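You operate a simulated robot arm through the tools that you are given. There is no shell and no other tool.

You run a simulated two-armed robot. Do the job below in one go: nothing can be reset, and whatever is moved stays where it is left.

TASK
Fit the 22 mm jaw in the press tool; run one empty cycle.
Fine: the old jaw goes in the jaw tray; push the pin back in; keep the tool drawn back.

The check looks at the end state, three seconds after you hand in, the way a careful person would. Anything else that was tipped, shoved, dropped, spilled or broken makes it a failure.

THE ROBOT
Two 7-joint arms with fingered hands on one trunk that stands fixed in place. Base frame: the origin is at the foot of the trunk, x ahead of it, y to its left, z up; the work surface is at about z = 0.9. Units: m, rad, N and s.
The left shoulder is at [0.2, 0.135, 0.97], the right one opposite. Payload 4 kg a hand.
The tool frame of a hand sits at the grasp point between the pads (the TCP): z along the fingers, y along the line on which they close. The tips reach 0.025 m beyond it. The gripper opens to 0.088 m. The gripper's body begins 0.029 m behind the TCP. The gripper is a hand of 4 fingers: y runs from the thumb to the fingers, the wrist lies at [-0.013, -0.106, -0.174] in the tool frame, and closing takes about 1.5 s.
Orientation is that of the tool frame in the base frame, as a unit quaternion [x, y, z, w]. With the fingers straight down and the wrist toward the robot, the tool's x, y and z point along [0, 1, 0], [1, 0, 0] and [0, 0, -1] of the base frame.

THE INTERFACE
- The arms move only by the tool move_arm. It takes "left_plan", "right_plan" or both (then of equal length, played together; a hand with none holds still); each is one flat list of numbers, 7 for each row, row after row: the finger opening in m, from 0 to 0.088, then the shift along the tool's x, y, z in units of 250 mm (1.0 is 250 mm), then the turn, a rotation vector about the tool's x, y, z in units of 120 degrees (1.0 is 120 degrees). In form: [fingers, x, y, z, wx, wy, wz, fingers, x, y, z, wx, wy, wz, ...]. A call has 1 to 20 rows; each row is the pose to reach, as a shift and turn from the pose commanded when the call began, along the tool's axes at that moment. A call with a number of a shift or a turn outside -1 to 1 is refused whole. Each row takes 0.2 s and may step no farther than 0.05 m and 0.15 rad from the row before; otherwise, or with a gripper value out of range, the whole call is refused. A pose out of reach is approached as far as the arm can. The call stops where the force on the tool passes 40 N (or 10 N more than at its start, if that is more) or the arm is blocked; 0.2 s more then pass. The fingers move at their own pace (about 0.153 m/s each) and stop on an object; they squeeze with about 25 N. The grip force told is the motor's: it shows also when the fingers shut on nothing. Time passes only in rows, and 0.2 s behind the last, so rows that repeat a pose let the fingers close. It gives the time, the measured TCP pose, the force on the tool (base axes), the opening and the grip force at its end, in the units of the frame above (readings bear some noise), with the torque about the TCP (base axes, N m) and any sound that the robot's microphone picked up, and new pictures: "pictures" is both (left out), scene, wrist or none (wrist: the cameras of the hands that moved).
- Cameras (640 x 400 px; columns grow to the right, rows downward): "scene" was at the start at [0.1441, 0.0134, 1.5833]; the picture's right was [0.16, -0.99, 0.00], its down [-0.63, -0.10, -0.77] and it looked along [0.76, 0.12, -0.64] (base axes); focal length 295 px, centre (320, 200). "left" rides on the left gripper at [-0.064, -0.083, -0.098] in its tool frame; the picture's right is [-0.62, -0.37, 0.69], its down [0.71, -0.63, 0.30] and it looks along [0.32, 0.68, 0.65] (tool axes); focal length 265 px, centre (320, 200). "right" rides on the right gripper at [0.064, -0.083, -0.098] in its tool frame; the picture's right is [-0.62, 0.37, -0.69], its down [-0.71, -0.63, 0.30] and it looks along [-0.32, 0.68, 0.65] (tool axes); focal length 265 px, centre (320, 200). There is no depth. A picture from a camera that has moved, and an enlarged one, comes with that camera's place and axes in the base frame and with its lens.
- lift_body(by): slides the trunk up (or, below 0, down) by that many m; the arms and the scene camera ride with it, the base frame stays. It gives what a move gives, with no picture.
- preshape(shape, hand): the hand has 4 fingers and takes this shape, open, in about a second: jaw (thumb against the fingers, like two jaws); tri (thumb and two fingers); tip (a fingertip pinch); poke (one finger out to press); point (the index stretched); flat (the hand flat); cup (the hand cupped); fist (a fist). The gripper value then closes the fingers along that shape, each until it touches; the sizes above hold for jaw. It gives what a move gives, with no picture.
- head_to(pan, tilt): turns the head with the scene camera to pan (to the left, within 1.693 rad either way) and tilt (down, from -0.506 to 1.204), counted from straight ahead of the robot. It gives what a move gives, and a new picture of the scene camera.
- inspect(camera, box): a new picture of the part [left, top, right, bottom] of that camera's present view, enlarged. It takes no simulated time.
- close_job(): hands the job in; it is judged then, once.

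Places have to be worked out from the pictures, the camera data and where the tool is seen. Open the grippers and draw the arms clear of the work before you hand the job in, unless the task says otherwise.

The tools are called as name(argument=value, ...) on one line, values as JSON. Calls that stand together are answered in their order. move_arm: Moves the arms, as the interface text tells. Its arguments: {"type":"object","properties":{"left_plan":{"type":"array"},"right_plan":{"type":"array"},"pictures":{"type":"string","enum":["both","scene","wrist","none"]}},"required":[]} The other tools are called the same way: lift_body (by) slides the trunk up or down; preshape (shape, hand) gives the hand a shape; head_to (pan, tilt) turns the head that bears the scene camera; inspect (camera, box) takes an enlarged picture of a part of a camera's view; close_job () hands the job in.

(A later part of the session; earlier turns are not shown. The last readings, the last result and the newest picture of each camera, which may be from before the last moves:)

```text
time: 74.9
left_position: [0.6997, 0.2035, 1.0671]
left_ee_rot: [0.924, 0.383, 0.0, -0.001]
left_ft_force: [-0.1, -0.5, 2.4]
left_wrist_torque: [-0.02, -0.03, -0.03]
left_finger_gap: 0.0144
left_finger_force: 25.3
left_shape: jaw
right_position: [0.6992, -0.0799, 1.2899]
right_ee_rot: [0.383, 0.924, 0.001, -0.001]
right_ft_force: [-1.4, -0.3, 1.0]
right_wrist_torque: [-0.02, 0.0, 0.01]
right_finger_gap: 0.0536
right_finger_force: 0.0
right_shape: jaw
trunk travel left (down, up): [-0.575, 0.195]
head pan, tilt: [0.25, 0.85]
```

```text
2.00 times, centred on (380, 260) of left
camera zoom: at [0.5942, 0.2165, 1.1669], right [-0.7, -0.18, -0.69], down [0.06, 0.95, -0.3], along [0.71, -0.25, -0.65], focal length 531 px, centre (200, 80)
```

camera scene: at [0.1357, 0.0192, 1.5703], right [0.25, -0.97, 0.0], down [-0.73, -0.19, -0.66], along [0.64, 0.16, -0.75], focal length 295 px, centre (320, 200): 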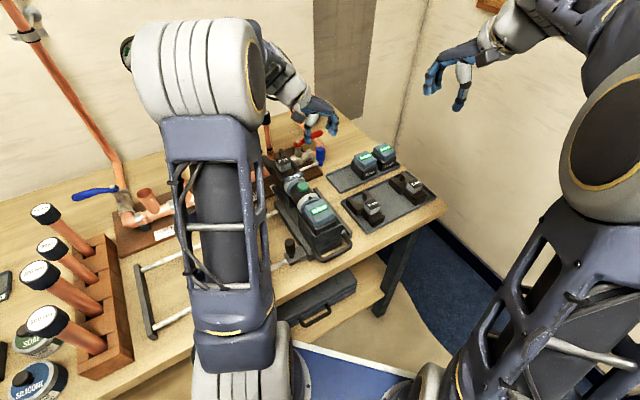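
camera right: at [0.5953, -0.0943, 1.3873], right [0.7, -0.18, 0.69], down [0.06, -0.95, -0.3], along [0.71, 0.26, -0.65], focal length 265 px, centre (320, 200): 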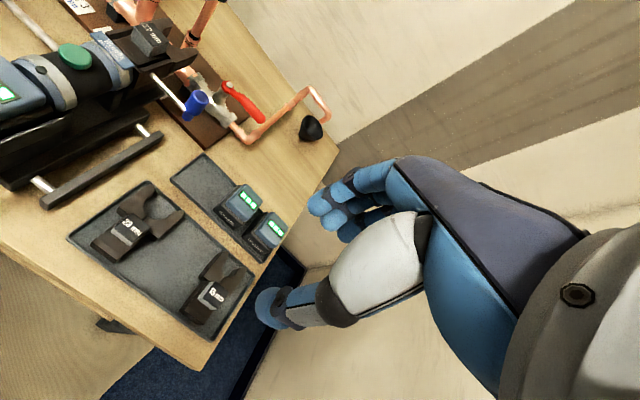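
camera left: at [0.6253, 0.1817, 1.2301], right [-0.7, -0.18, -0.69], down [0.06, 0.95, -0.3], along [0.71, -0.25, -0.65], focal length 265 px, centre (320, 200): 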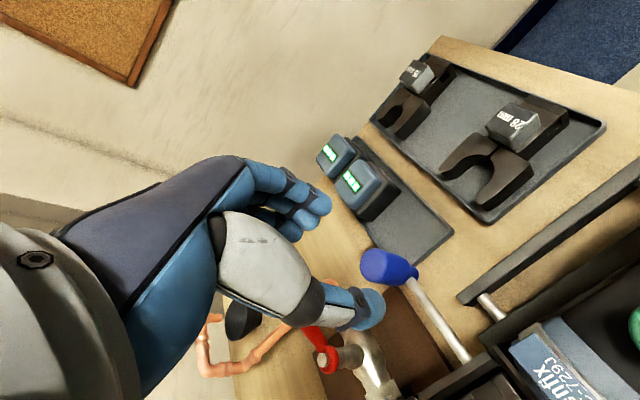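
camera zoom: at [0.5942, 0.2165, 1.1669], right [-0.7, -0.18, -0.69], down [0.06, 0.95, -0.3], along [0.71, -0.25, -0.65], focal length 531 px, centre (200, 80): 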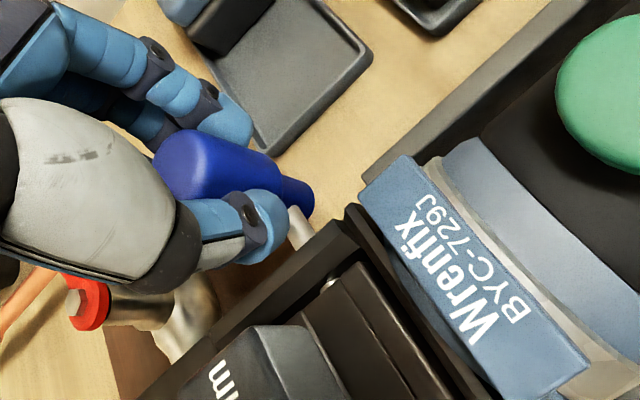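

About 3–4 mm of travel seem to remain compared with the original picture. I push in 1 mm steps, watching for the stop.

move_arm(left_plan=[0.0, 0, -0.004, 0, 0, 0, 0, 0.0, 0, -0.008, 0, 0, 0, 0, 0.0, 0, -0.012, 0, 0, 0, 0, 0.0, 0, -0.012, 0, 0, 0, 0], pictures="none")

inspect(camera="scene", box=[270, 130, 340, 200])

```text
time: 75.9
left_position: [0.6975, 0.2046, 1.0685]
left_ee_rot: [0.924, 0.383, 0.0, 0.001]
left_ft_force: [-2.5, -0.3, 1.1]
left_wrist_torque: [-0.03, 0.03, -0.02]
left_finger_gap: 0.0143
left_finger_force: 25.5
left_shape: jaw
right_position: [0.6998, -0.0801, 1.2879]
right_ee_rot: [0.383, 0.924, 0.0, 0.0]
right_ft_force: [0.0, 0.4, 0.5]
right_wrist_torque: [0.0, 0.0, 0.03]
right_finger_gap: 0.0539
right_finger_force: 0.1
right_shape: jaw
trunk travel left (down, up): [-0.575, 0.195]
head pan, tilt: [0.25, 0.85]
```

```text
5.71 times, centred on (305, 165) of scene
camera zoom: at [0.1356, 0.0192, 1.5703], right [0.25, -0.97, 0.0], down [-0.73, -0.19, -0.66], along [0.64, 0.16, -0.75], focal length 1686 px, centre (406, 400)
```

zoom: 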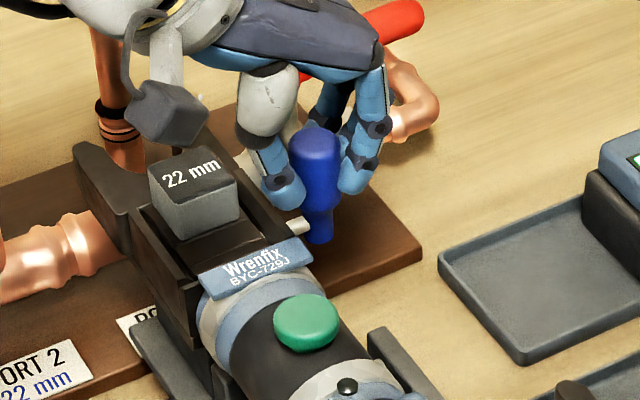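

Still light. I continue in 1 mm steps to find the end stop.

move_arm(left_plan=[0.0, 0, -0.004, 0, 0, 0, 0, 0.0, 0, -0.008, 0, 0, 0, 0, 0.0, 0, -0.008, 0, 0, 0, 0], pictures="none")

inspect(camera="scene", box=[270, 130, 340, 200])

inspect(camera="left", box=[280, 160, 480, 360])

```text
time: 76.7
left_position: [0.6972, 0.2047, 1.0683]
left_ee_rot: [0.924, 0.383, 0.0, 0.001]
left_ft_force: [1.1, -0.3, 1.2]
left_wrist_torque: [-0.05, -0.11, -0.02]
left_finger_gap: 0.0144
left_finger_force: 24.8
left_shape: jaw
right_position: [0.6989, -0.0814, 1.2886]
right_ee_rot: [0.383, 0.924, -0.001, -0.001]
right_ft_force: [0.7, -1.4, -0.4]
right_wrist_torque: [0.03, 0.02, 0.0]
right_finger_gap: 0.0537
right_finger_force: 0.1
right_shape: jaw
trunk travel left (down, up): [-0.575, 0.195]
head pan, tilt: [0.25, 0.85]
```

```text
5.71 times, centred on (305, 165) of scene
camera zoom: at [0.1358, 0.0192, 1.5703], right [0.25, -0.97, 0.0], down [-0.73, -0.19, -0.66], along [0.64, 0.16, -0.75], focal length 1686 px, centre (406, 400)
```

zoom: 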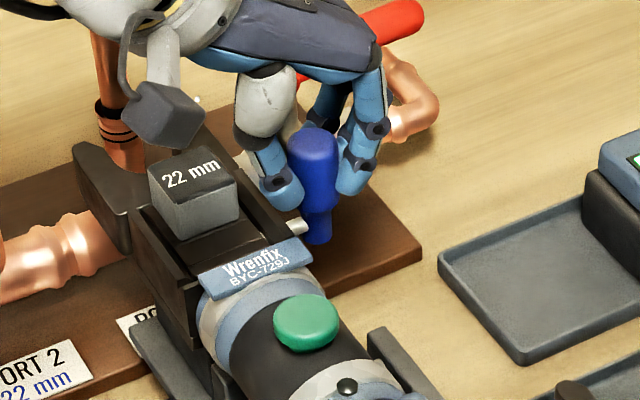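

```text
2.00 times, centred on (380, 260) of left
camera zoom: at [0.5911, 0.2194, 1.1668], right [-0.7, -0.18, -0.69], down [0.06, 0.95, -0.3], along [0.71, -0.25, -0.65], focal length 531 px, centre (200, 80)
```

zoom: 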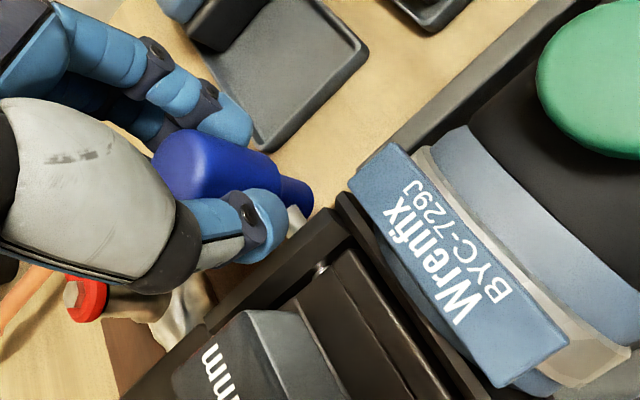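

The knob-to-label spacing now matches the original pinned picture within about 1 mm. I press in another 1.5 mm to make sure that it is home.

move_arm(left_plan=[0.0, 0, -0.003, 0, 0, 0, 0, 0.0, 0, -0.006, 0, 0, 0, 0, 0.0, 0, -0.006, 0, 0, 0, 0], pictures="none")

inspect(camera="scene", box=[270, 130, 340, 200])

inspect(camera="left", box=[280, 160, 480, 360])

```text
time: 77.5
left_position: [0.6961, 0.2071, 1.0686]
left_ee_rot: [0.924, 0.382, 0.0, 0.0]
left_ft_force: [4.2, -3.5, 1.9]
left_wrist_torque: [-0.1, -0.13, -0.01]
left_finger_gap: 0.0144
left_finger_force: 25.4
left_shape: jaw
right_position: [0.6991, -0.0803, 1.2885]
right_ee_rot: [0.383, 0.924, 0.0, 0.0]
right_ft_force: [-0.1, 0.9, 0.1]
right_wrist_torque: [0.02, 0.01, 0.01]
right_finger_gap: 0.0538
right_finger_force: 0.1
right_shape: jaw
trunk travel left (down, up): [-0.575, 0.195]
head pan, tilt: [0.25, 0.85]
```

```text
5.71 times, centred on (305, 165) of scene
camera zoom: at [0.1358, 0.0191, 1.5703], right [0.25, -0.97, 0.0], down [-0.73, -0.19, -0.66], along [0.64, 0.16, -0.75], focal length 1686 px, centre (406, 400)
```

zoom: 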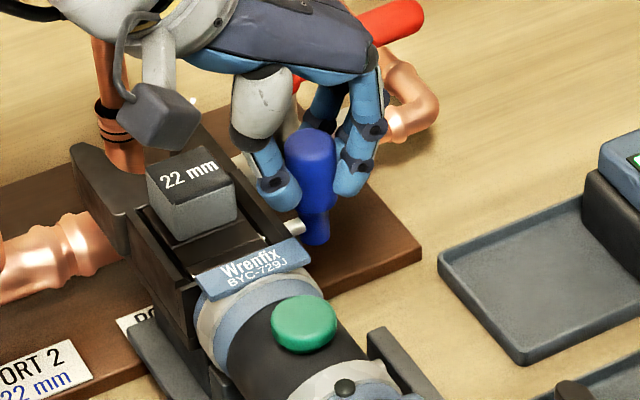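

```text
2.00 times, centred on (380, 260) of left
camera zoom: at [0.5898, 0.2206, 1.1668], right [-0.7, -0.18, -0.69], down [0.06, 0.95, -0.3], along [0.71, -0.25, -0.65], focal length 531 px, centre (200, 80)
```

zoom: 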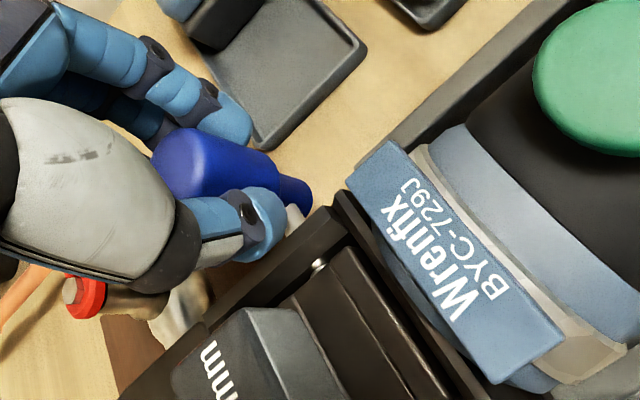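

Now ~5 N of resistance and the tool itself began to creep left by about 1 mm: the pin is home. Before releasing, I take the same enlargement as at the start to check how far the tool has shifted overall.

inspect(camera="scene", box=[260, 120, 340, 220])

inspect(camera="scene", box=[260, 130, 370, 270])

```text
4.00 times, centred on (300, 170) of scene
camera zoom: at [0.1358, 0.0191, 1.5703], right [0.25, -0.97, 0.0], down [-0.73, -0.19, -0.66], along [0.64, 0.16, -0.75], focal length 1180 px, centre (400, 320)
```

zoom: 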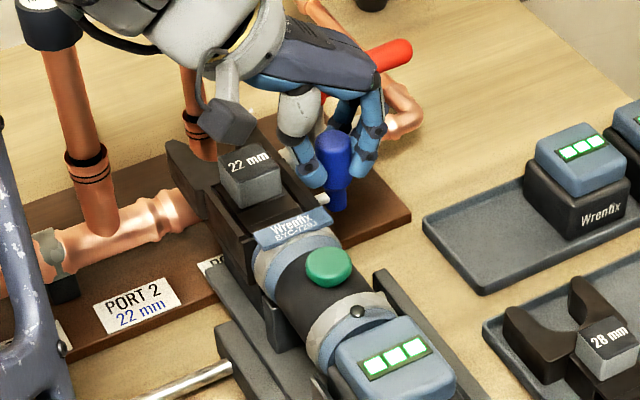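

```text
2.86 times, centred on (315, 200) of scene
camera zoom: at [0.1358, 0.0191, 1.5703], right [0.25, -0.97, 0.0], down [-0.73, -0.19, -0.66], along [0.64, 0.16, -0.75], focal length 843 px, centre (334, 200)
```

zoom: 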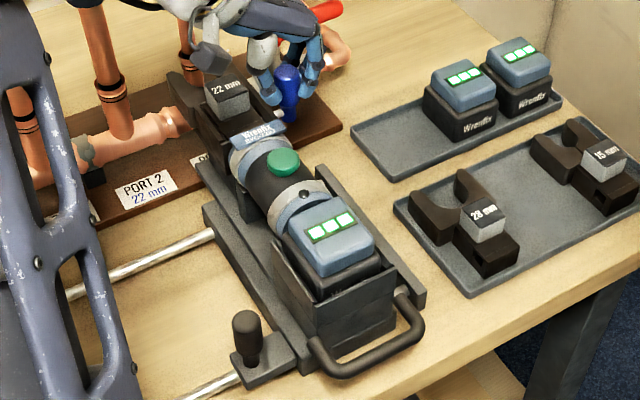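

Comparing with the start, the tool has crept about 7–8 mm forward on its slide (from the first squeezes on the knob), so it must be drawn back again. With the pin home and the knob held, I pull gently backward 5 mm and compare.

move_arm(left_plan=[0.0, 0, 0.006, 0, 0, 0, 0, 0.0, -0.006, 0.006, 0, 0, 0, 0, 0.0, -0.012, 0.006, 0, 0, 0, 0, 0.0, -0.02, 0.006, 0, 0, 0, 0, 0.0, -0.02, 0.006, 0, 0, 0, 0], pictures="none")

inspect(camera="scene", box=[260, 120, 340, 220])

inspect(camera="left", box=[280, 160, 480, 360])

```text
time: 78.7
left_position: [0.6919, 0.2039, 1.0676]
left_ee_rot: [0.924, 0.383, 0.001, 0.0]
left_ft_force: [0.6, -1.0, 1.1]
left_wrist_torque: [-0.06, -0.06, 0.02]
left_finger_gap: 0.0144
left_finger_force: 25.2
left_shape: jaw
right_position: [0.6999, -0.0791, 1.2897]
right_ee_rot: [0.383, 0.924, -0.001, 0.001]
right_ft_force: [0.1, -0.2, 0.2]
right_wrist_torque: [0.01, -0.02, 0.01]
right_finger_gap: 0.0536
right_finger_force: 0.0
right_shape: jaw
trunk travel left (down, up): [-0.575, 0.195]
head pan, tilt: [0.25, 0.85]
```

```text
4.00 times, centred on (300, 170) of scene
camera zoom: at [0.1357, 0.0192, 1.5703], right [0.25, -0.97, 0.0], down [-0.73, -0.19, -0.66], along [0.64, 0.16, -0.75], focal length 1180 px, centre (400, 320)
```

zoom: 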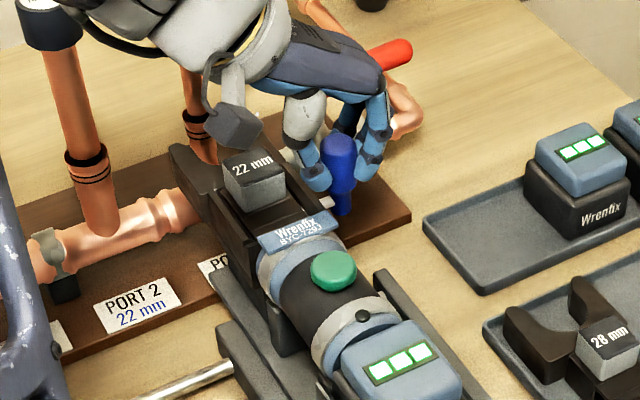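

```text
2.00 times, centred on (380, 260) of left
camera zoom: at [0.5873, 0.2165, 1.1669], right [-0.7, -0.18, -0.69], down [0.06, 0.95, -0.3], along [0.71, -0.25, -0.65], focal length 531 px, centre (200, 80)
```

zoom: 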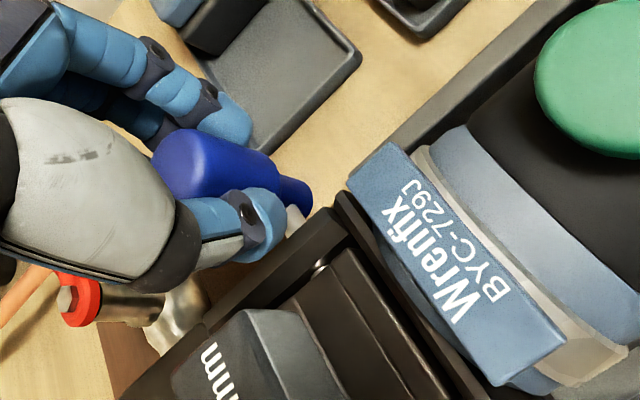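

The tool follows easily with the pin. I draw it back 4 mm more.

move_arm(left_plan=[0.0, -0.006, 0, 0, 0, 0, 0, 0.0, -0.012, 0, 0, 0, 0, 0, 0.0, -0.018, 0, 0, 0, 0, 0, 0.0, -0.018, 0, 0, 0, 0, 0], pictures="none")

inspect(camera="scene", box=[260, 120, 340, 220])

inspect(camera="scene", box=[260, 130, 370, 270])

```text
time: 79.7
left_position: [0.6903, 0.2008, 1.068]
left_ee_rot: [0.924, 0.382, 0.0, 0.0]
left_ft_force: [1.7, -1.0, -0.6]
left_wrist_torque: [-0.07, -0.08, 0.0]
left_finger_gap: 0.0142
left_finger_force: 25.2
left_shape: jaw
right_position: [0.699, -0.0796, 1.2875]
right_ee_rot: [0.382, 0.924, 0.0, 0.0]
right_ft_force: [-0.2, -0.1, 0.3]
right_wrist_torque: [-0.04, -0.01, 0.0]
right_finger_gap: 0.0538
right_finger_force: 0.0
right_shape: jaw
trunk travel left (down, up): [-0.575, 0.195]
head pan, tilt: [0.25, 0.85]
```

```text
4.00 times, centred on (300, 170) of scene
camera zoom: at [0.1358, 0.0192, 1.5703], right [0.25, -0.97, 0.0], down [-0.73, -0.19, -0.66], along [0.64, 0.16, -0.75], focal length 1180 px, centre (400, 320)
```

zoom: 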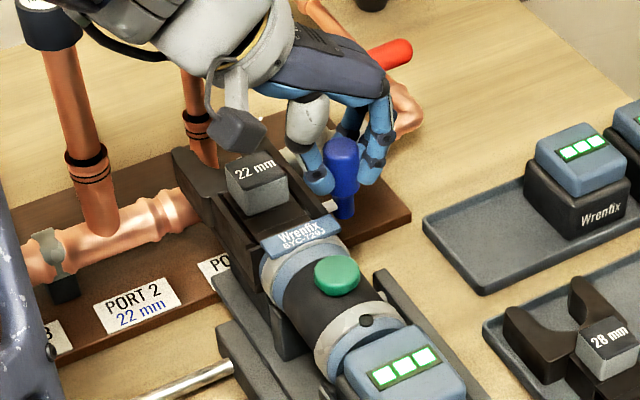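

```text
2.86 times, centred on (315, 200) of scene
camera zoom: at [0.1358, 0.0192, 1.5703], right [0.25, -0.97, 0.0], down [-0.73, -0.19, -0.66], along [0.64, 0.16, -0.75], focal length 843 px, centre (334, 200)
```

zoom: 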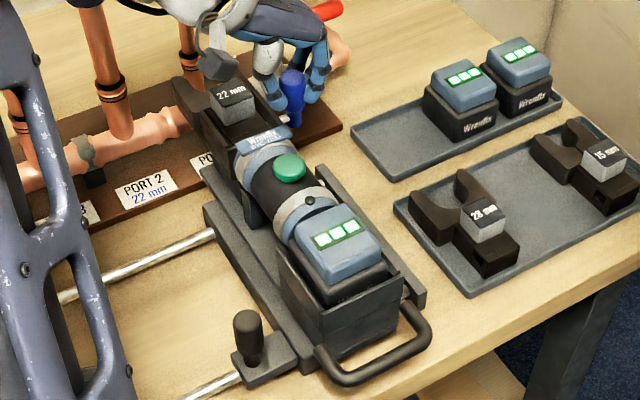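

The tool, handle and carriage are back at their original picture positions within about 1 mm. I release the knob (opening only to 0.042) and rise straight up.

move_arm(left_plan=[0.02, 0, 0, 0, 0, 0, 0, 0.042, 0, 0, 0, 0, 0, 0, 0.042, 0, 0, 0, 0, 0, 0, 0.042, 0, 0, -0.06, 0, 0, 0, 0.042, 0, 0, -0.16, 0, 0, 0, 0.042, 0, 0, -0.3, 0, 0, 0, 0.042, -0.02, -0.04, -0.46, 0, 0, 0, 0.042, -0.04, -0.1, -0.6, 0, 0, 0, 0.042, -0.04, -0.1, -0.6, 0, 0, 0], pictures="both")

inspect(camera="scene", box=[260, 120, 340, 220])

inspect(camera="left", box=[360, 200, 560, 400])

```text
time: 81.7
left_position: [0.6655, 0.2105, 1.217]
left_ee_rot: [0.924, 0.383, 0.0, 0.0]
left_ft_force: [0.0, 0.4, -0.9]
left_wrist_torque: [-0.01, -0.01, 0.05]
left_finger_gap: 0.0415
left_finger_force: 0.0
left_shape: jaw
right_position: [0.6994, -0.0796, 1.2883]
right_ee_rot: [0.383, 0.924, 0.0, 0.0]
right_ft_force: [0.1, -0.2, 0.0]
right_wrist_torque: [0.01, -0.01, 0.02]
right_finger_gap: 0.054
right_finger_force: 0.0
right_shape: jaw
trunk travel left (down, up): [-0.575, 0.195]
head pan, tilt: [0.25, 0.85]
camera scene: at [0.1358, 0.0192, 1.5703], right [0.25, -0.97, 0.0], down [-0.73, -0.19, -0.66], along [0.64, 0.16, -0.75], focal length 295 px, centre (320, 200)
camera left: at [0.5599, 0.2236, 1.3171], right [-0.7, -0.18, -0.69], down [0.06, 0.95, -0.3], along [0.71, -0.25, -0.65], focal length 265 px, centre (320, 200)
```

scene: 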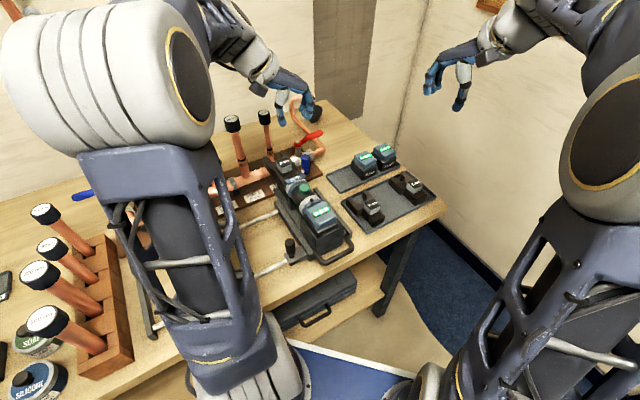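
left: 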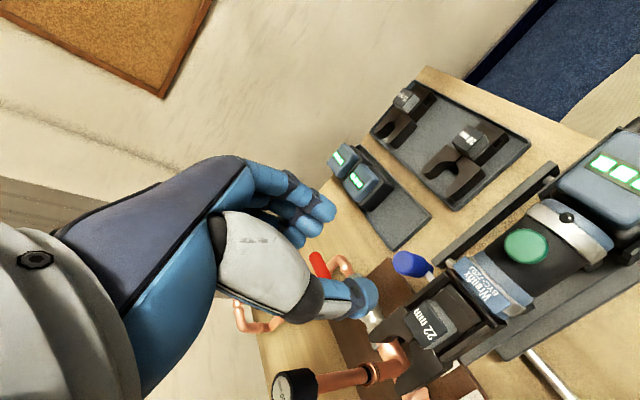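

```text
4.00 times, centred on (300, 170) of scene
camera zoom: at [0.1358, 0.0192, 1.5703], right [0.25, -0.97, 0.0], down [-0.73, -0.19, -0.66], along [0.64, 0.16, -0.75], focal length 1180 px, centre (400, 320)
```

zoom: 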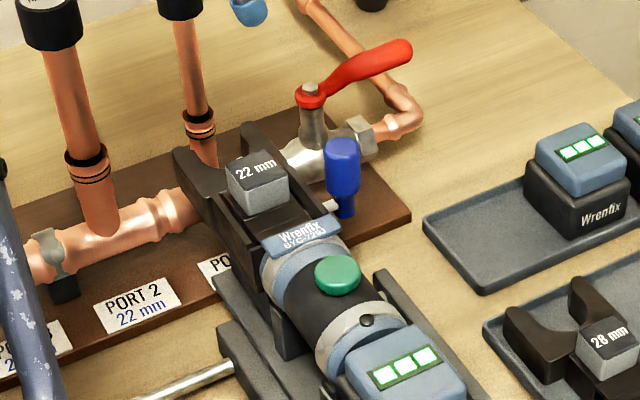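

```text
2.00 times, centred on (460, 300) of left
camera zoom: at [0.5599, 0.2236, 1.3171], right [-0.7, -0.18, -0.69], down [0.06, 0.95, -0.3], along [0.71, -0.25, -0.65], focal length 531 px, centre (40, 0)
```

zoom: 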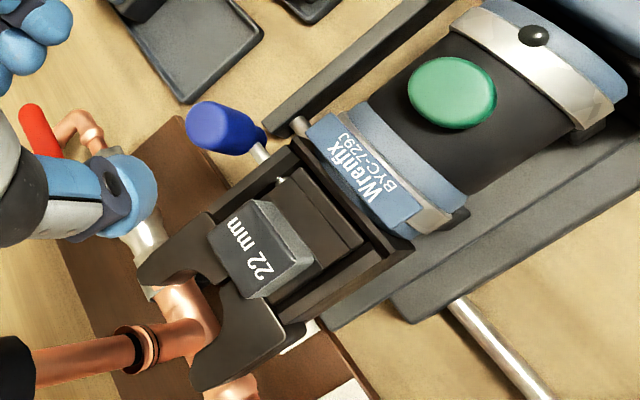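

The pin is home, the tool is back in place, and the jaw looks right. The green button's top is at about (0.597, 0.177, 1.060); I shape the left hand to "poke" at this safe height and look where the finger tip lies.

preshape(hand="left", shape="poke")

inspect(camera="left", box=[0, 0, 640, 400])

inspect(camera="scene", box=[200, 40, 360, 200])

```text
time: 82.6
left_position: [0.6663, 0.21, 1.2178]
left_ee_rot: [0.924, 0.383, 0.0, 0.0]
left_ft_force: [0.4, -0.2, -0.8]
left_wrist_torque: [-0.01, -0.01, -0.02]
left_finger_gap: 0.0003
left_finger_force: 0.1
left_shape: poke
right_position: [0.6981, -0.0803, 1.2892]
right_ee_rot: [0.383, 0.924, 0.001, 0.0]
right_ft_force: [-0.5, -1.0, 0.6]
right_wrist_torque: [0.02, -0.01, -0.02]
right_finger_gap: 0.0538
right_finger_force: 0.1
right_shape: jaw
trunk travel left (down, up): [-0.575, 0.195]
head pan, tilt: [0.25, 0.85]
```

```text
1.00 times, centred on (320, 200) of left (not enlarged: the box is as wide or as high as the picture)
camera zoom: at [0.56, 0.2236, 1.3167], right [-0.7, -0.18, -0.69], down [0.06, 0.95, -0.3], along [0.71, -0.25, -0.65], focal length 265 px, centre (320, 200)
```

zoom: 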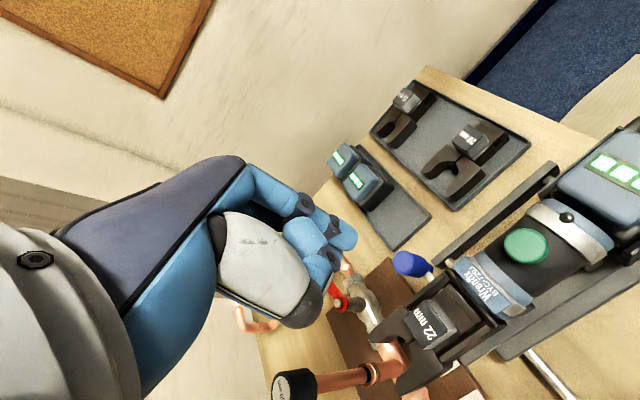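

```text
2.50 times, centred on (280, 120) of scene
camera zoom: at [0.1357, 0.0192, 1.5703], right [0.25, -0.97, 0.0], down [-0.73, -0.19, -0.66], along [0.64, 0.16, -0.75], focal length 738 px, centre (420, 400)
```

zoom: 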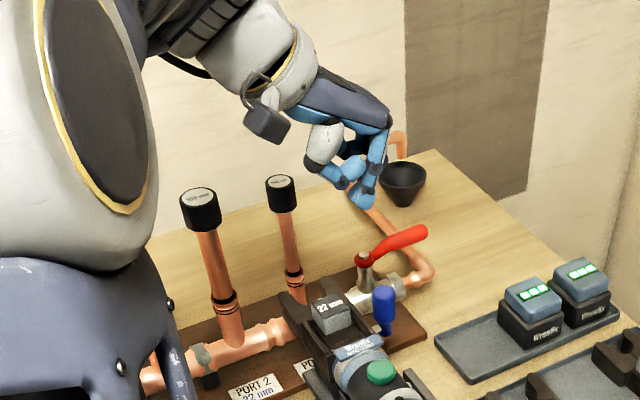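

The poking finger's tip lies close to the TCP axis. I move over the button at safe height, keeping the fingers value at 0, and check the finger's form.

move_arm(left_plan=[0.0, -0.07, -0.03, 0, 0, 0, 0, 0.0, -0.17, -0.06, 0, 0, 0, 0, 0.0, -0.26, -0.09, 0.0, 0, 0, 0, 0.0, -0.288, -0.1, 0.12, 0, 0, 0, 0.0, -0.288, -0.1, 0.28, 0, 0, 0, 0.0, -0.288, -0.1, 0.4, 0, 0, 0, 0.0, -0.288, -0.1, 0.4, 0, 0, 0], pictures="both")

inspect(camera="left", box=[260, 160, 480, 380])

inspect(camera="scene", box=[260, 110, 360, 220])

```text
time: 84.2
left_position: [0.5963, 0.1776, 1.1179]
left_ee_rot: [0.924, 0.383, 0.0, 0.0]
left_ft_force: [-0.8, -0.1, -0.1]
left_wrist_torque: [-0.01, 0.03, 0.0]
left_finger_gap: 0.0
left_finger_force: 0.0
left_shape: poke
right_position: [0.6981, -0.0804, 1.2892]
right_ee_rot: [0.383, 0.924, 0.0, 0.001]
right_ft_force: [-0.1, -0.2, 0.1]
right_wrist_torque: [-0.01, 0.0, 0.03]
right_finger_gap: 0.0537
right_finger_force: 0.1
right_shape: jaw
trunk travel left (down, up): [-0.575, 0.195]
head pan, tilt: [0.25, 0.85]
camera scene: at [0.1356, 0.0192, 1.5703], right [0.25, -0.97, 0.0], down [-0.73, -0.19, -0.66], along [0.64, 0.16, -0.75], focal length 295 px, centre (320, 200)
camera left: at [0.4902, 0.19, 1.2172], right [-0.7, -0.18, -0.69], down [0.06, 0.95, -0.3], along [0.71, -0.25, -0.65], focal length 265 px, centre (320, 200)
```

scene: 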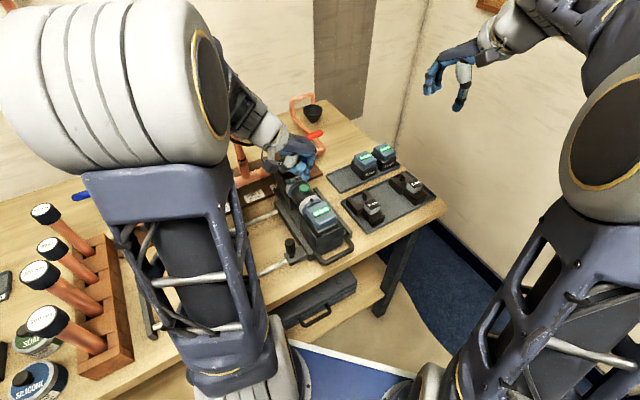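
left: 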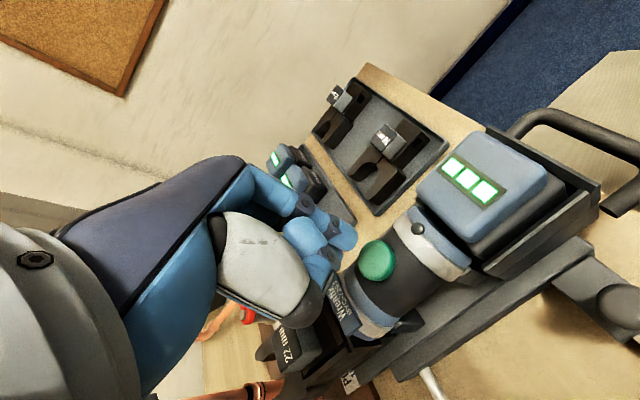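

```text
1.82 times, centred on (370, 270) of left
camera zoom: at [0.4902, 0.19, 1.2172], right [-0.7, -0.18, -0.69], down [0.06, 0.95, -0.3], along [0.71, -0.25, -0.65], focal length 483 px, centre (229, 73)
```

zoom: 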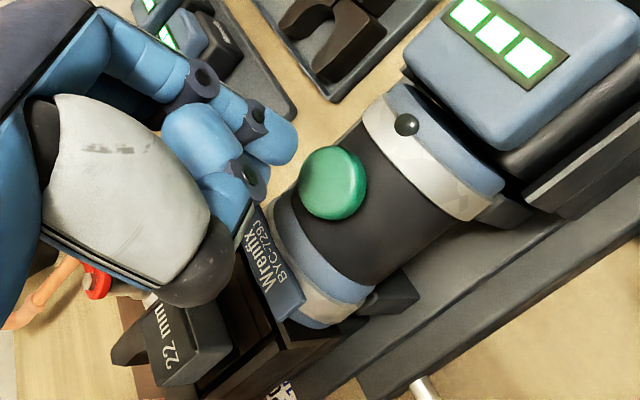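

```text
3.64 times, centred on (310, 165) of scene
camera zoom: at [0.1356, 0.0192, 1.5703], right [0.25, -0.97, 0.0], down [-0.73, -0.19, -0.66], along [0.64, 0.16, -0.75], focal length 1073 px, centre (356, 327)
```

zoom: 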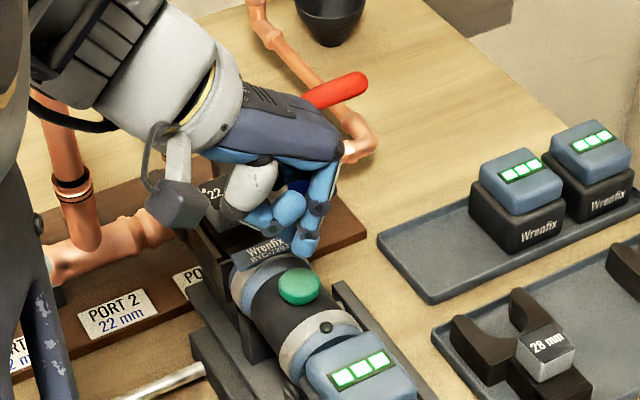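

The finger tip is about (−3, +5, +27) mm from the TCP in the tool frame. I shift so that it is over the button's middle and descend to a few mm above it.

move_arm(left_plan=[0.0, 0.012, -0.016, 0.03, 0, 0, 0, 0.0, 0.012, -0.016, 0.06, 0, 0, 0, 0.0, 0.012, -0.016, 0.09, 0, 0, 0, 0.0, 0.012, -0.016, 0.1, 0, 0, 0, 0.0, 0.012, -0.016, 0.1, 0, 0, 0], pictures="none")

inspect(camera="left", box=[260, 160, 440, 340])

inspect(camera="scene", box=[270, 140, 340, 210])

```text
time: 85.4
left_position: [0.5947, 0.1825, 1.0933]
left_ee_rot: [0.924, 0.383, 0.0, 0.0]
left_ft_force: [-0.7, -0.4, -1.1]
left_wrist_torque: [0.0, 0.01, -0.02]
left_finger_gap: 0.0
left_finger_force: 0.1
left_shape: poke
right_position: [0.6986, -0.08, 1.2882]
right_ee_rot: [0.382, 0.924, -0.001, 0.0]
right_ft_force: [-0.3, -0.3, -0.2]
right_wrist_torque: [0.02, 0.0, 0.03]
right_finger_gap: 0.0537
right_finger_force: 0.2
right_shape: jaw
trunk travel left (down, up): [-0.575, 0.195]
head pan, tilt: [0.25, 0.85]
```

```text
2.22 times, centred on (350, 250) of left
camera zoom: at [0.4901, 0.1956, 1.1916], right [-0.7, -0.18, -0.69], down [0.06, 0.95, -0.3], along [0.71, -0.25, -0.65], focal length 590 px, centre (253, 89)
```

zoom: 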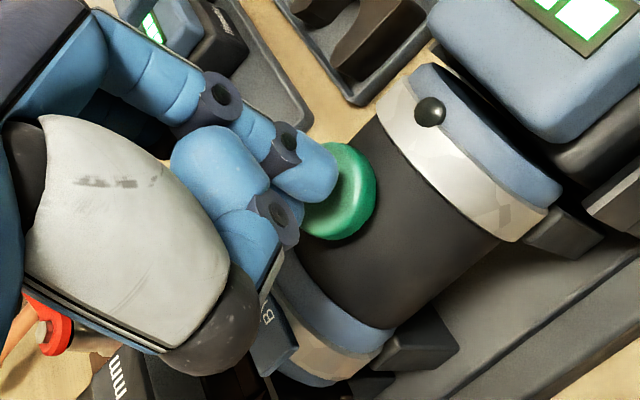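

```text
5.71 times, centred on (305, 175) of scene
camera zoom: at [0.1357, 0.0192, 1.5703], right [0.25, -0.97, 0.0], down [-0.73, -0.19, -0.66], along [0.64, 0.16, -0.75], focal length 1686 px, centre (406, 343)
```

zoom: 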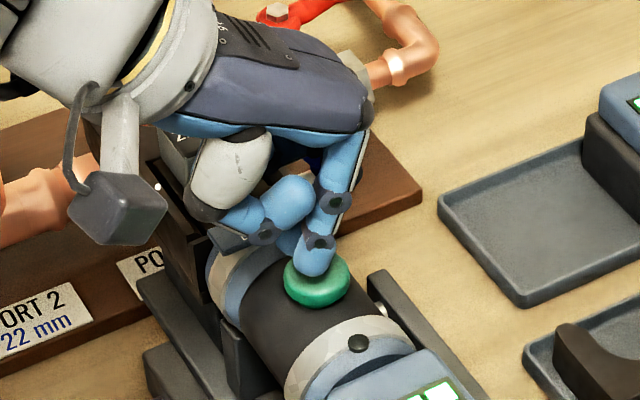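

The tip is centred over the button, a few mm above it. I press down in 1 mm steps, 5 mm first, listening for any sound.

move_arm(left_plan=[0.0, 0, 0, 0.004, 0, 0, 0, 0.0, 0, 0, 0.008, 0, 0, 0, 0.0, 0, 0, 0.012, 0, 0, 0, 0.0, 0, 0, 0.016, 0, 0, 0, 0.0, 0, 0, 0.02, 0, 0, 0], pictures="none")

inspect(camera="scene", box=[270, 140, 340, 210])

inspect(camera="left", box=[260, 160, 440, 340])

```text
time: 86.6
left_position: [0.5954, 0.1823, 1.0874]
left_ee_rot: [0.924, 0.383, -0.001, 0.0]
left_ft_force: [-0.2, -0.8, -0.7]
left_wrist_torque: [0.0, 0.01, 0.01]
left_finger_gap: 0.0
left_finger_force: 0.1
left_shape: poke
right_position: [0.6983, -0.0795, 1.2882]
right_ee_rot: [0.383, 0.924, 0.0, 0.0]
right_ft_force: [-0.4, -0.1, -1.1]
right_wrist_torque: [0.05, -0.01, 0.0]
right_finger_gap: 0.0536
right_finger_force: 0.0
right_shape: jaw
trunk travel left (down, up): [-0.575, 0.195]
head pan, tilt: [0.25, 0.85]
```

```text
5.71 times, centred on (305, 175) of scene
camera zoom: at [0.1357, 0.0192, 1.5703], right [0.25, -0.97, 0.0], down [-0.73, -0.19, -0.66], along [0.64, 0.16, -0.75], focal length 1686 px, centre (406, 343)
```

zoom: 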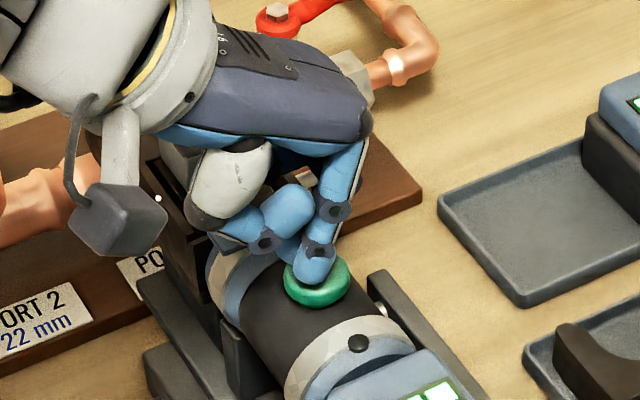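

```text
2.22 times, centred on (350, 250) of left
camera zoom: at [0.4898, 0.1959, 1.1869], right [-0.7, -0.18, -0.69], down [0.06, 0.95, -0.3], along [0.71, -0.25, -0.65], focal length 590 px, centre (253, 89)
```

zoom: 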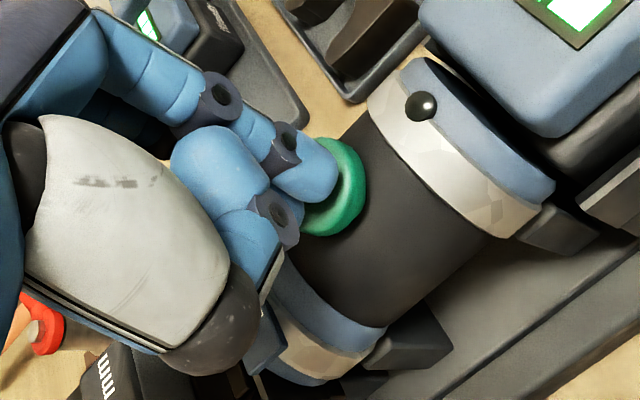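

No contact yet at z 1.087. I continue down 4 mm in 1 mm steps.

move_arm(left_plan=[0.0, 0, 0, 0.004, 0, 0, 0, 0.0, 0, 0, 0.008, 0, 0, 0, 0.0, 0, 0, 0.012, 0, 0, 0, 0.0, 0, 0, 0.016, 0, 0, 0], pictures="none")

inspect(camera="left", box=[260, 160, 440, 340])

```text
time: 87.6
left_position: [0.5951, 0.1828, 1.0835]
left_ee_rot: [0.924, 0.382, 0.0, 0.0]
left_ft_force: [0.9, 0.2, 1.8]
left_wrist_torque: [0.03, -0.01, 0.02]
left_finger_gap: 0.0001
left_finger_force: 0.0
left_shape: poke
right_position: [0.699, -0.0797, 1.2885]
right_ee_rot: [0.383, 0.924, -0.001, 0.0]
right_ft_force: [-0.7, 0.1, 0.0]
right_wrist_torque: [0.0, -0.02, 0.02]
right_finger_gap: 0.0538
right_finger_force: 0.0
right_shape: jaw
trunk travel left (down, up): [-0.575, 0.195]
head pan, tilt: [0.25, 0.85]
```

```text
2.22 times, centred on (350, 250) of left
camera zoom: at [0.4898, 0.1956, 1.1831], right [-0.7, -0.18, -0.69], down [0.06, 0.95, -0.3], along [0.71, -0.25, -0.65], focal length 590 px, centre (253, 89)
```

zoom: 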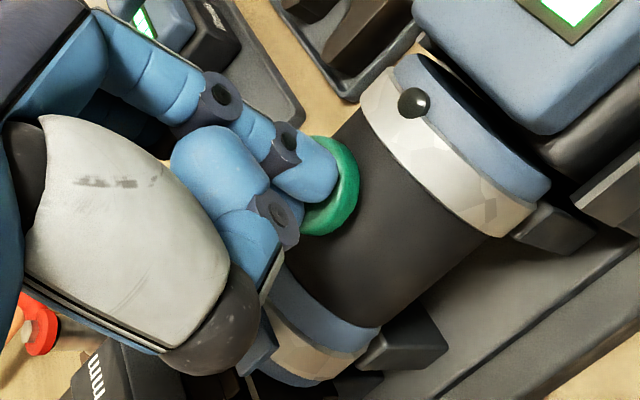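

Contact begins (+1.8 N). I press 2 mm further.

move_arm(left_plan=[0.0, 0, 0, 0.004, 0, 0, 0, 0.0, 0, 0, 0.008, 0, 0, 0], pictures="none")

```text
time: 88.2
left_position: [0.5955, 0.1829, 1.0819]
left_ee_rot: [0.924, 0.382, 0.0, 0.001]
left_ft_force: [0.9, 0.2, 0.5]
left_wrist_torque: [-0.02, -0.01, 0.0]
left_finger_gap: 0.0002
left_finger_force: 0.1
left_shape: poke
right_position: [0.6987, -0.0801, 1.2896]
right_ee_rot: [0.383, 0.924, 0.001, 0.0]
right_ft_force: [0.3, 1.2, 0.1]
right_wrist_torque: [-0.02, 0.03, 0.04]
right_finger_gap: 0.0535
right_finger_force: 0.1
right_shape: jaw
trunk travel left (down, up): [-0.575, 0.195]
head pan, tilt: [0.25, 0.85]
```

Force is still slight. I press 2 mm more and look.

move_arm(left_plan=[0.0, 0, 0, 0.004, 0, 0, 0, 0.0, 0, 0, 0.008, 0, 0, 0], pictures="none")

inspect(camera="scene", box=[270, 140, 340, 210])

inspect(camera="left", box=[260, 160, 440, 340])

```text
time: 88.8
left_position: [0.5948, 0.1827, 1.081]
left_ee_rot: [0.924, 0.382, 0.0, 0.0]
left_ft_force: [0.3, -0.6, 2.5]
left_wrist_torque: [0.03, -0.04, -0.03]
left_finger_gap: 0.0
left_finger_force: 0.1
left_shape: poke
right_position: [0.6994, -0.0799, 1.289]
right_ee_rot: [0.383, 0.924, 0.0, 0.0]
right_ft_force: [-0.3, -0.2, 0.5]
right_wrist_torque: [0.01, 0.01, -0.03]
right_finger_gap: 0.0537
right_finger_force: 0.1
right_shape: jaw
trunk travel left (down, up): [-0.575, 0.195]
head pan, tilt: [0.25, 0.85]
heard: click
```

```text
5.71 times, centred on (305, 175) of scene
camera zoom: at [0.1357, 0.0192, 1.5703], right [0.25, -0.97, 0.0], down [-0.73, -0.19, -0.66], along [0.64, 0.16, -0.75], focal length 1686 px, centre (406, 343)
```

zoom: 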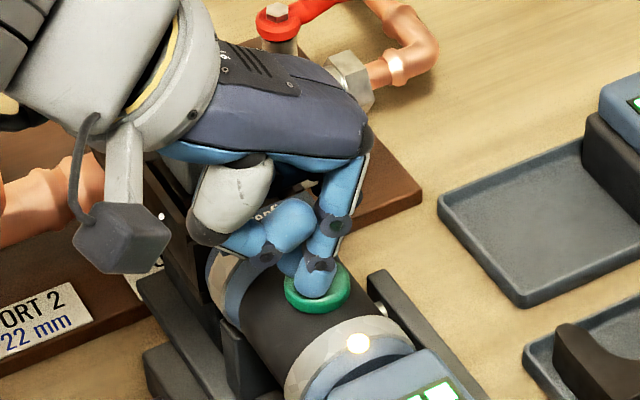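

```text
2.22 times, centred on (350, 250) of left
camera zoom: at [0.4898, 0.1957, 1.1789], right [-0.7, -0.18, -0.69], down [0.06, 0.95, -0.3], along [0.71, -0.25, -0.65], focal length 590 px, centre (253, 89)
```

zoom: 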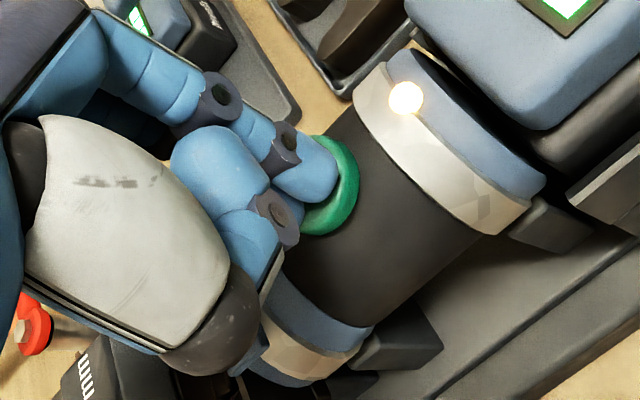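

A click was heard and the tool's lamp lit: the cycle is running. I hold the finger still and listen.

move_arm(left_plan=[0.0, 0, 0, 0, 0, 0, 0, 0.0, 0, 0, 0, 0, 0, 0], pictures="none")

inspect(camera="scene", box=[270, 140, 340, 210])

```text
time: 89.4
left_position: [0.5951, 0.183, 1.0802]
left_ee_rot: [0.924, 0.383, 0.0, 0.0]
left_ft_force: [1.4, -0.7, 2.2]
left_wrist_torque: [-0.01, -0.02, 0.01]
left_finger_gap: 0.0001
left_finger_force: 0.0
left_shape: poke
right_position: [0.7, -0.0796, 1.2881]
right_ee_rot: [0.383, 0.924, 0.0, 0.0]
right_ft_force: [-0.2, -0.5, -0.1]
right_wrist_torque: [-0.04, 0.02, 0.01]
right_finger_gap: 0.0535
right_finger_force: 0.0
right_shape: jaw
trunk travel left (down, up): [-0.575, 0.195]
head pan, tilt: [0.25, 0.85]
```

```text
5.71 times, centred on (305, 175) of scene
camera zoom: at [0.1357, 0.0192, 1.5703], right [0.25, -0.97, 0.0], down [-0.73, -0.19, -0.66], along [0.64, 0.16, -0.75], focal length 1686 px, centre (406, 343)
```

zoom: 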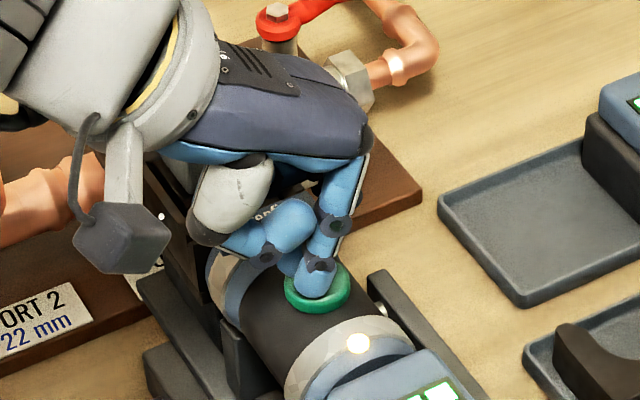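

The lamp is still lit. I keep holding another second.

move_arm(left_plan=[0.0, 0, 0, 0, 0, 0, 0, 0.0, 0, 0, 0, 0, 0, 0, 0.0, 0, 0, 0, 0, 0, 0, 0.0, 0, 0, 0, 0, 0, 0], pictures="none")

inspect(camera="scene", box=[270, 140, 340, 210])

```text
time: 90.4
left_position: [0.5954, 0.182, 1.0805]
left_ee_rot: [0.924, 0.383, 0.0, -0.001]
left_ft_force: [0.1, -0.7, 2.2]
left_wrist_torque: [0.02, -0.04, 0.0]
left_finger_gap: 0.0
left_finger_force: 0.0
left_shape: poke
right_position: [0.6991, -0.08, 1.2891]
right_ee_rot: [0.383, 0.924, 0.0, 0.0]
right_ft_force: [-0.8, 0.2, 0.2]
right_wrist_torque: [0.0, 0.0, 0.01]
right_finger_gap: 0.0537
right_finger_force: 0.0
right_shape: jaw
trunk travel left (down, up): [-0.575, 0.195]
head pan, tilt: [0.25, 0.85]
```

```text
5.71 times, centred on (305, 175) of scene
camera zoom: at [0.1357, 0.0192, 1.5703], right [0.25, -0.97, 0.0], down [-0.73, -0.19, -0.66], along [0.64, 0.16, -0.75], focal length 1686 px, centre (406, 343)
```

zoom: 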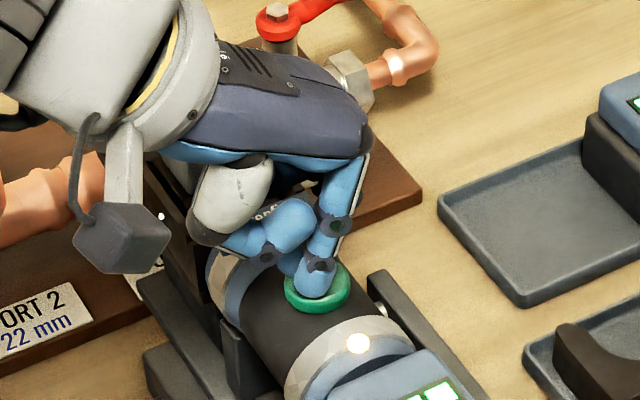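

Still running. I hold two more seconds.

move_arm(left_plan=[0.0, 0, 0, 0, 0, 0, 0, 0.0, 0, 0, 0, 0, 0, 0, 0.0, 0, 0, 0, 0, 0, 0, 0.0, 0, 0, 0, 0, 0, 0, 0.0, 0, 0, 0, 0, 0, 0, 0.0, 0, 0, 0, 0, 0, 0, 0.0, 0, 0, 0, 0, 0, 0, 0.0, 0, 0, 0, 0, 0, 0], pictures="none")

inspect(camera="scene", box=[270, 140, 340, 210])

```text
time: 92.2
left_position: [0.5961, 0.1815, 1.0803]
left_ee_rot: [0.924, 0.383, 0.0, 0.0]
left_ft_force: [0.6, 0.2, 2.5]
left_wrist_torque: [0.03, -0.04, -0.01]
left_finger_gap: 0.0001
left_finger_force: 0.0
left_shape: poke
right_position: [0.6987, -0.0798, 1.2882]
right_ee_rot: [0.382, 0.924, 0.0, 0.0]
right_ft_force: [0.6, 0.2, 0.2]
right_wrist_torque: [-0.01, 0.01, -0.03]
right_finger_gap: 0.0536
right_finger_force: 0.0
right_shape: jaw
trunk travel left (down, up): [-0.575, 0.195]
head pan, tilt: [0.25, 0.85]
```

```text
5.71 times, centred on (305, 175) of scene
camera zoom: at [0.1357, 0.0192, 1.5703], right [0.25, -0.97, 0.0], down [-0.73, -0.19, -0.66], along [0.64, 0.16, -0.75], focal length 1686 px, centre (406, 343)
```

zoom: 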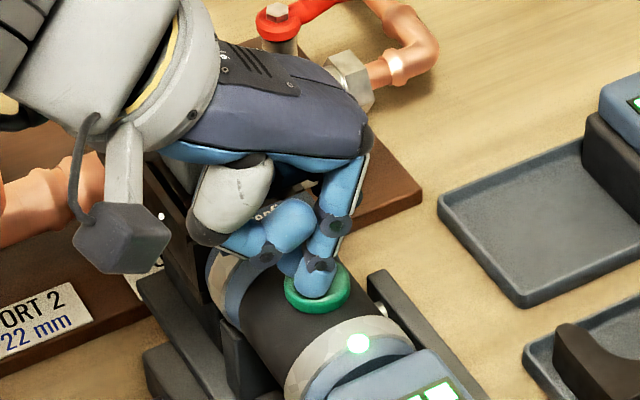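

The lamp has turned green: the cycle is complete. I lift the finger straight up off the button.

move_arm(left_plan=[0.0, 0, 0, -0.03, 0, 0, 0, 0.0, 0, 0, -0.12, 0, 0, 0, 0.0, 0, 0, -0.28, 0, 0, 0, 0.0, 0, 0, -0.44, 0, 0, 0, 0.0, 0, -0.1, -0.6, 0, 0, 0, 0.0, 0, -0.25, -0.7, 0, 0, 0, 0.0, 0, -0.25, -0.7, 0, 0, 0], pictures="both")

inspect(camera="scene", box=[260, 120, 340, 220])

inspect(camera="scene", box=[260, 130, 370, 270])

```text
time: 93.8
left_position: [0.551, 0.2253, 1.2556]
left_ee_rot: [0.924, 0.383, 0.0, 0.0]
left_ft_force: [-0.8, -0.6, -0.4]
left_wrist_torque: [0.04, 0.0, 0.03]
left_finger_gap: 0.0002
left_finger_force: 0.2
left_shape: poke
right_position: [0.6987, -0.0798, 1.2881]
right_ee_rot: [0.383, 0.924, -0.001, 0.0]
right_ft_force: [0.9, -0.3, -0.8]
right_wrist_torque: [0.0, 0.0, 0.03]
right_finger_gap: 0.0536
right_finger_force: 0.0
right_shape: jaw
trunk travel left (down, up): [-0.575, 0.195]
head pan, tilt: [0.25, 0.85]
camera scene: at [0.1358, 0.0192, 1.5703], right [0.25, -0.97, 0.0], down [-0.73, -0.19, -0.66], along [0.64, 0.16, -0.75], focal length 295 px, centre (320, 200)
camera left: at [0.4453, 0.2391, 1.3541], right [-0.7, -0.18, -0.69], down [0.06, 0.95, -0.3], along [0.71, -0.25, -0.65], focal length 265 px, centre (320, 200)
```

scene: 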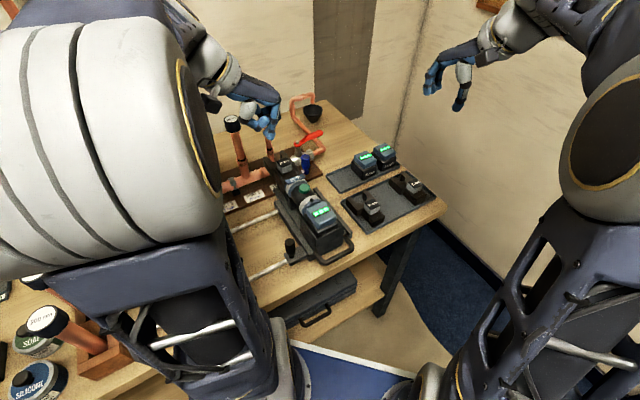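
left: 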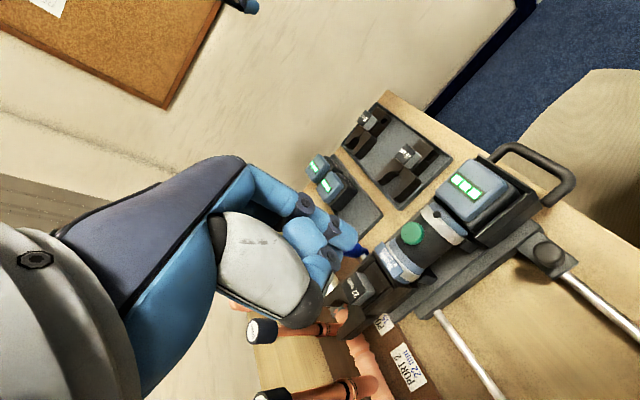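

```text
4.00 times, centred on (300, 170) of scene
camera zoom: at [0.1358, 0.0192, 1.5703], right [0.25, -0.97, 0.0], down [-0.73, -0.19, -0.66], along [0.64, 0.16, -0.75], focal length 1180 px, centre (400, 320)
```

zoom: 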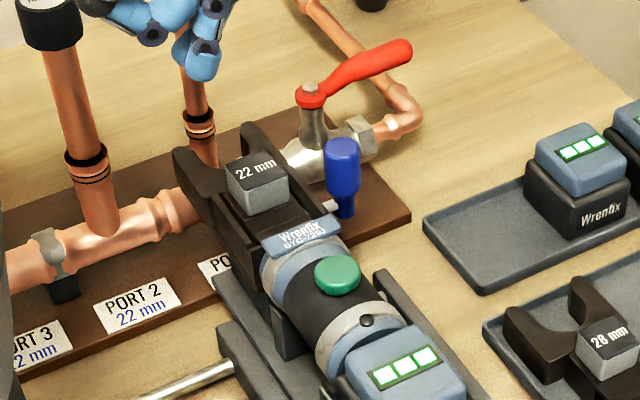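

```text
2.86 times, centred on (315, 200) of scene
camera zoom: at [0.1358, 0.0192, 1.5703], right [0.25, -0.97, 0.0], down [-0.73, -0.19, -0.66], along [0.64, 0.16, -0.75], focal length 843 px, centre (334, 200)
```

zoom: 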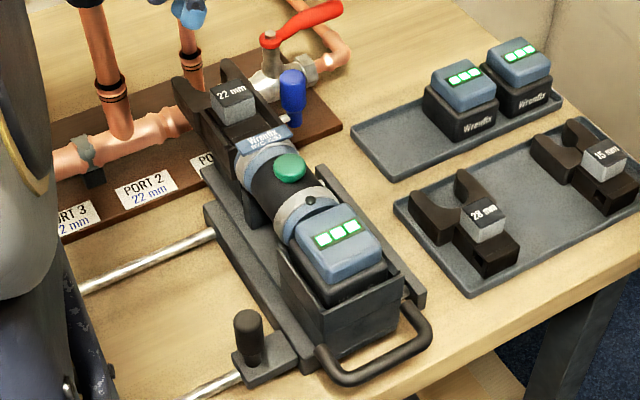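

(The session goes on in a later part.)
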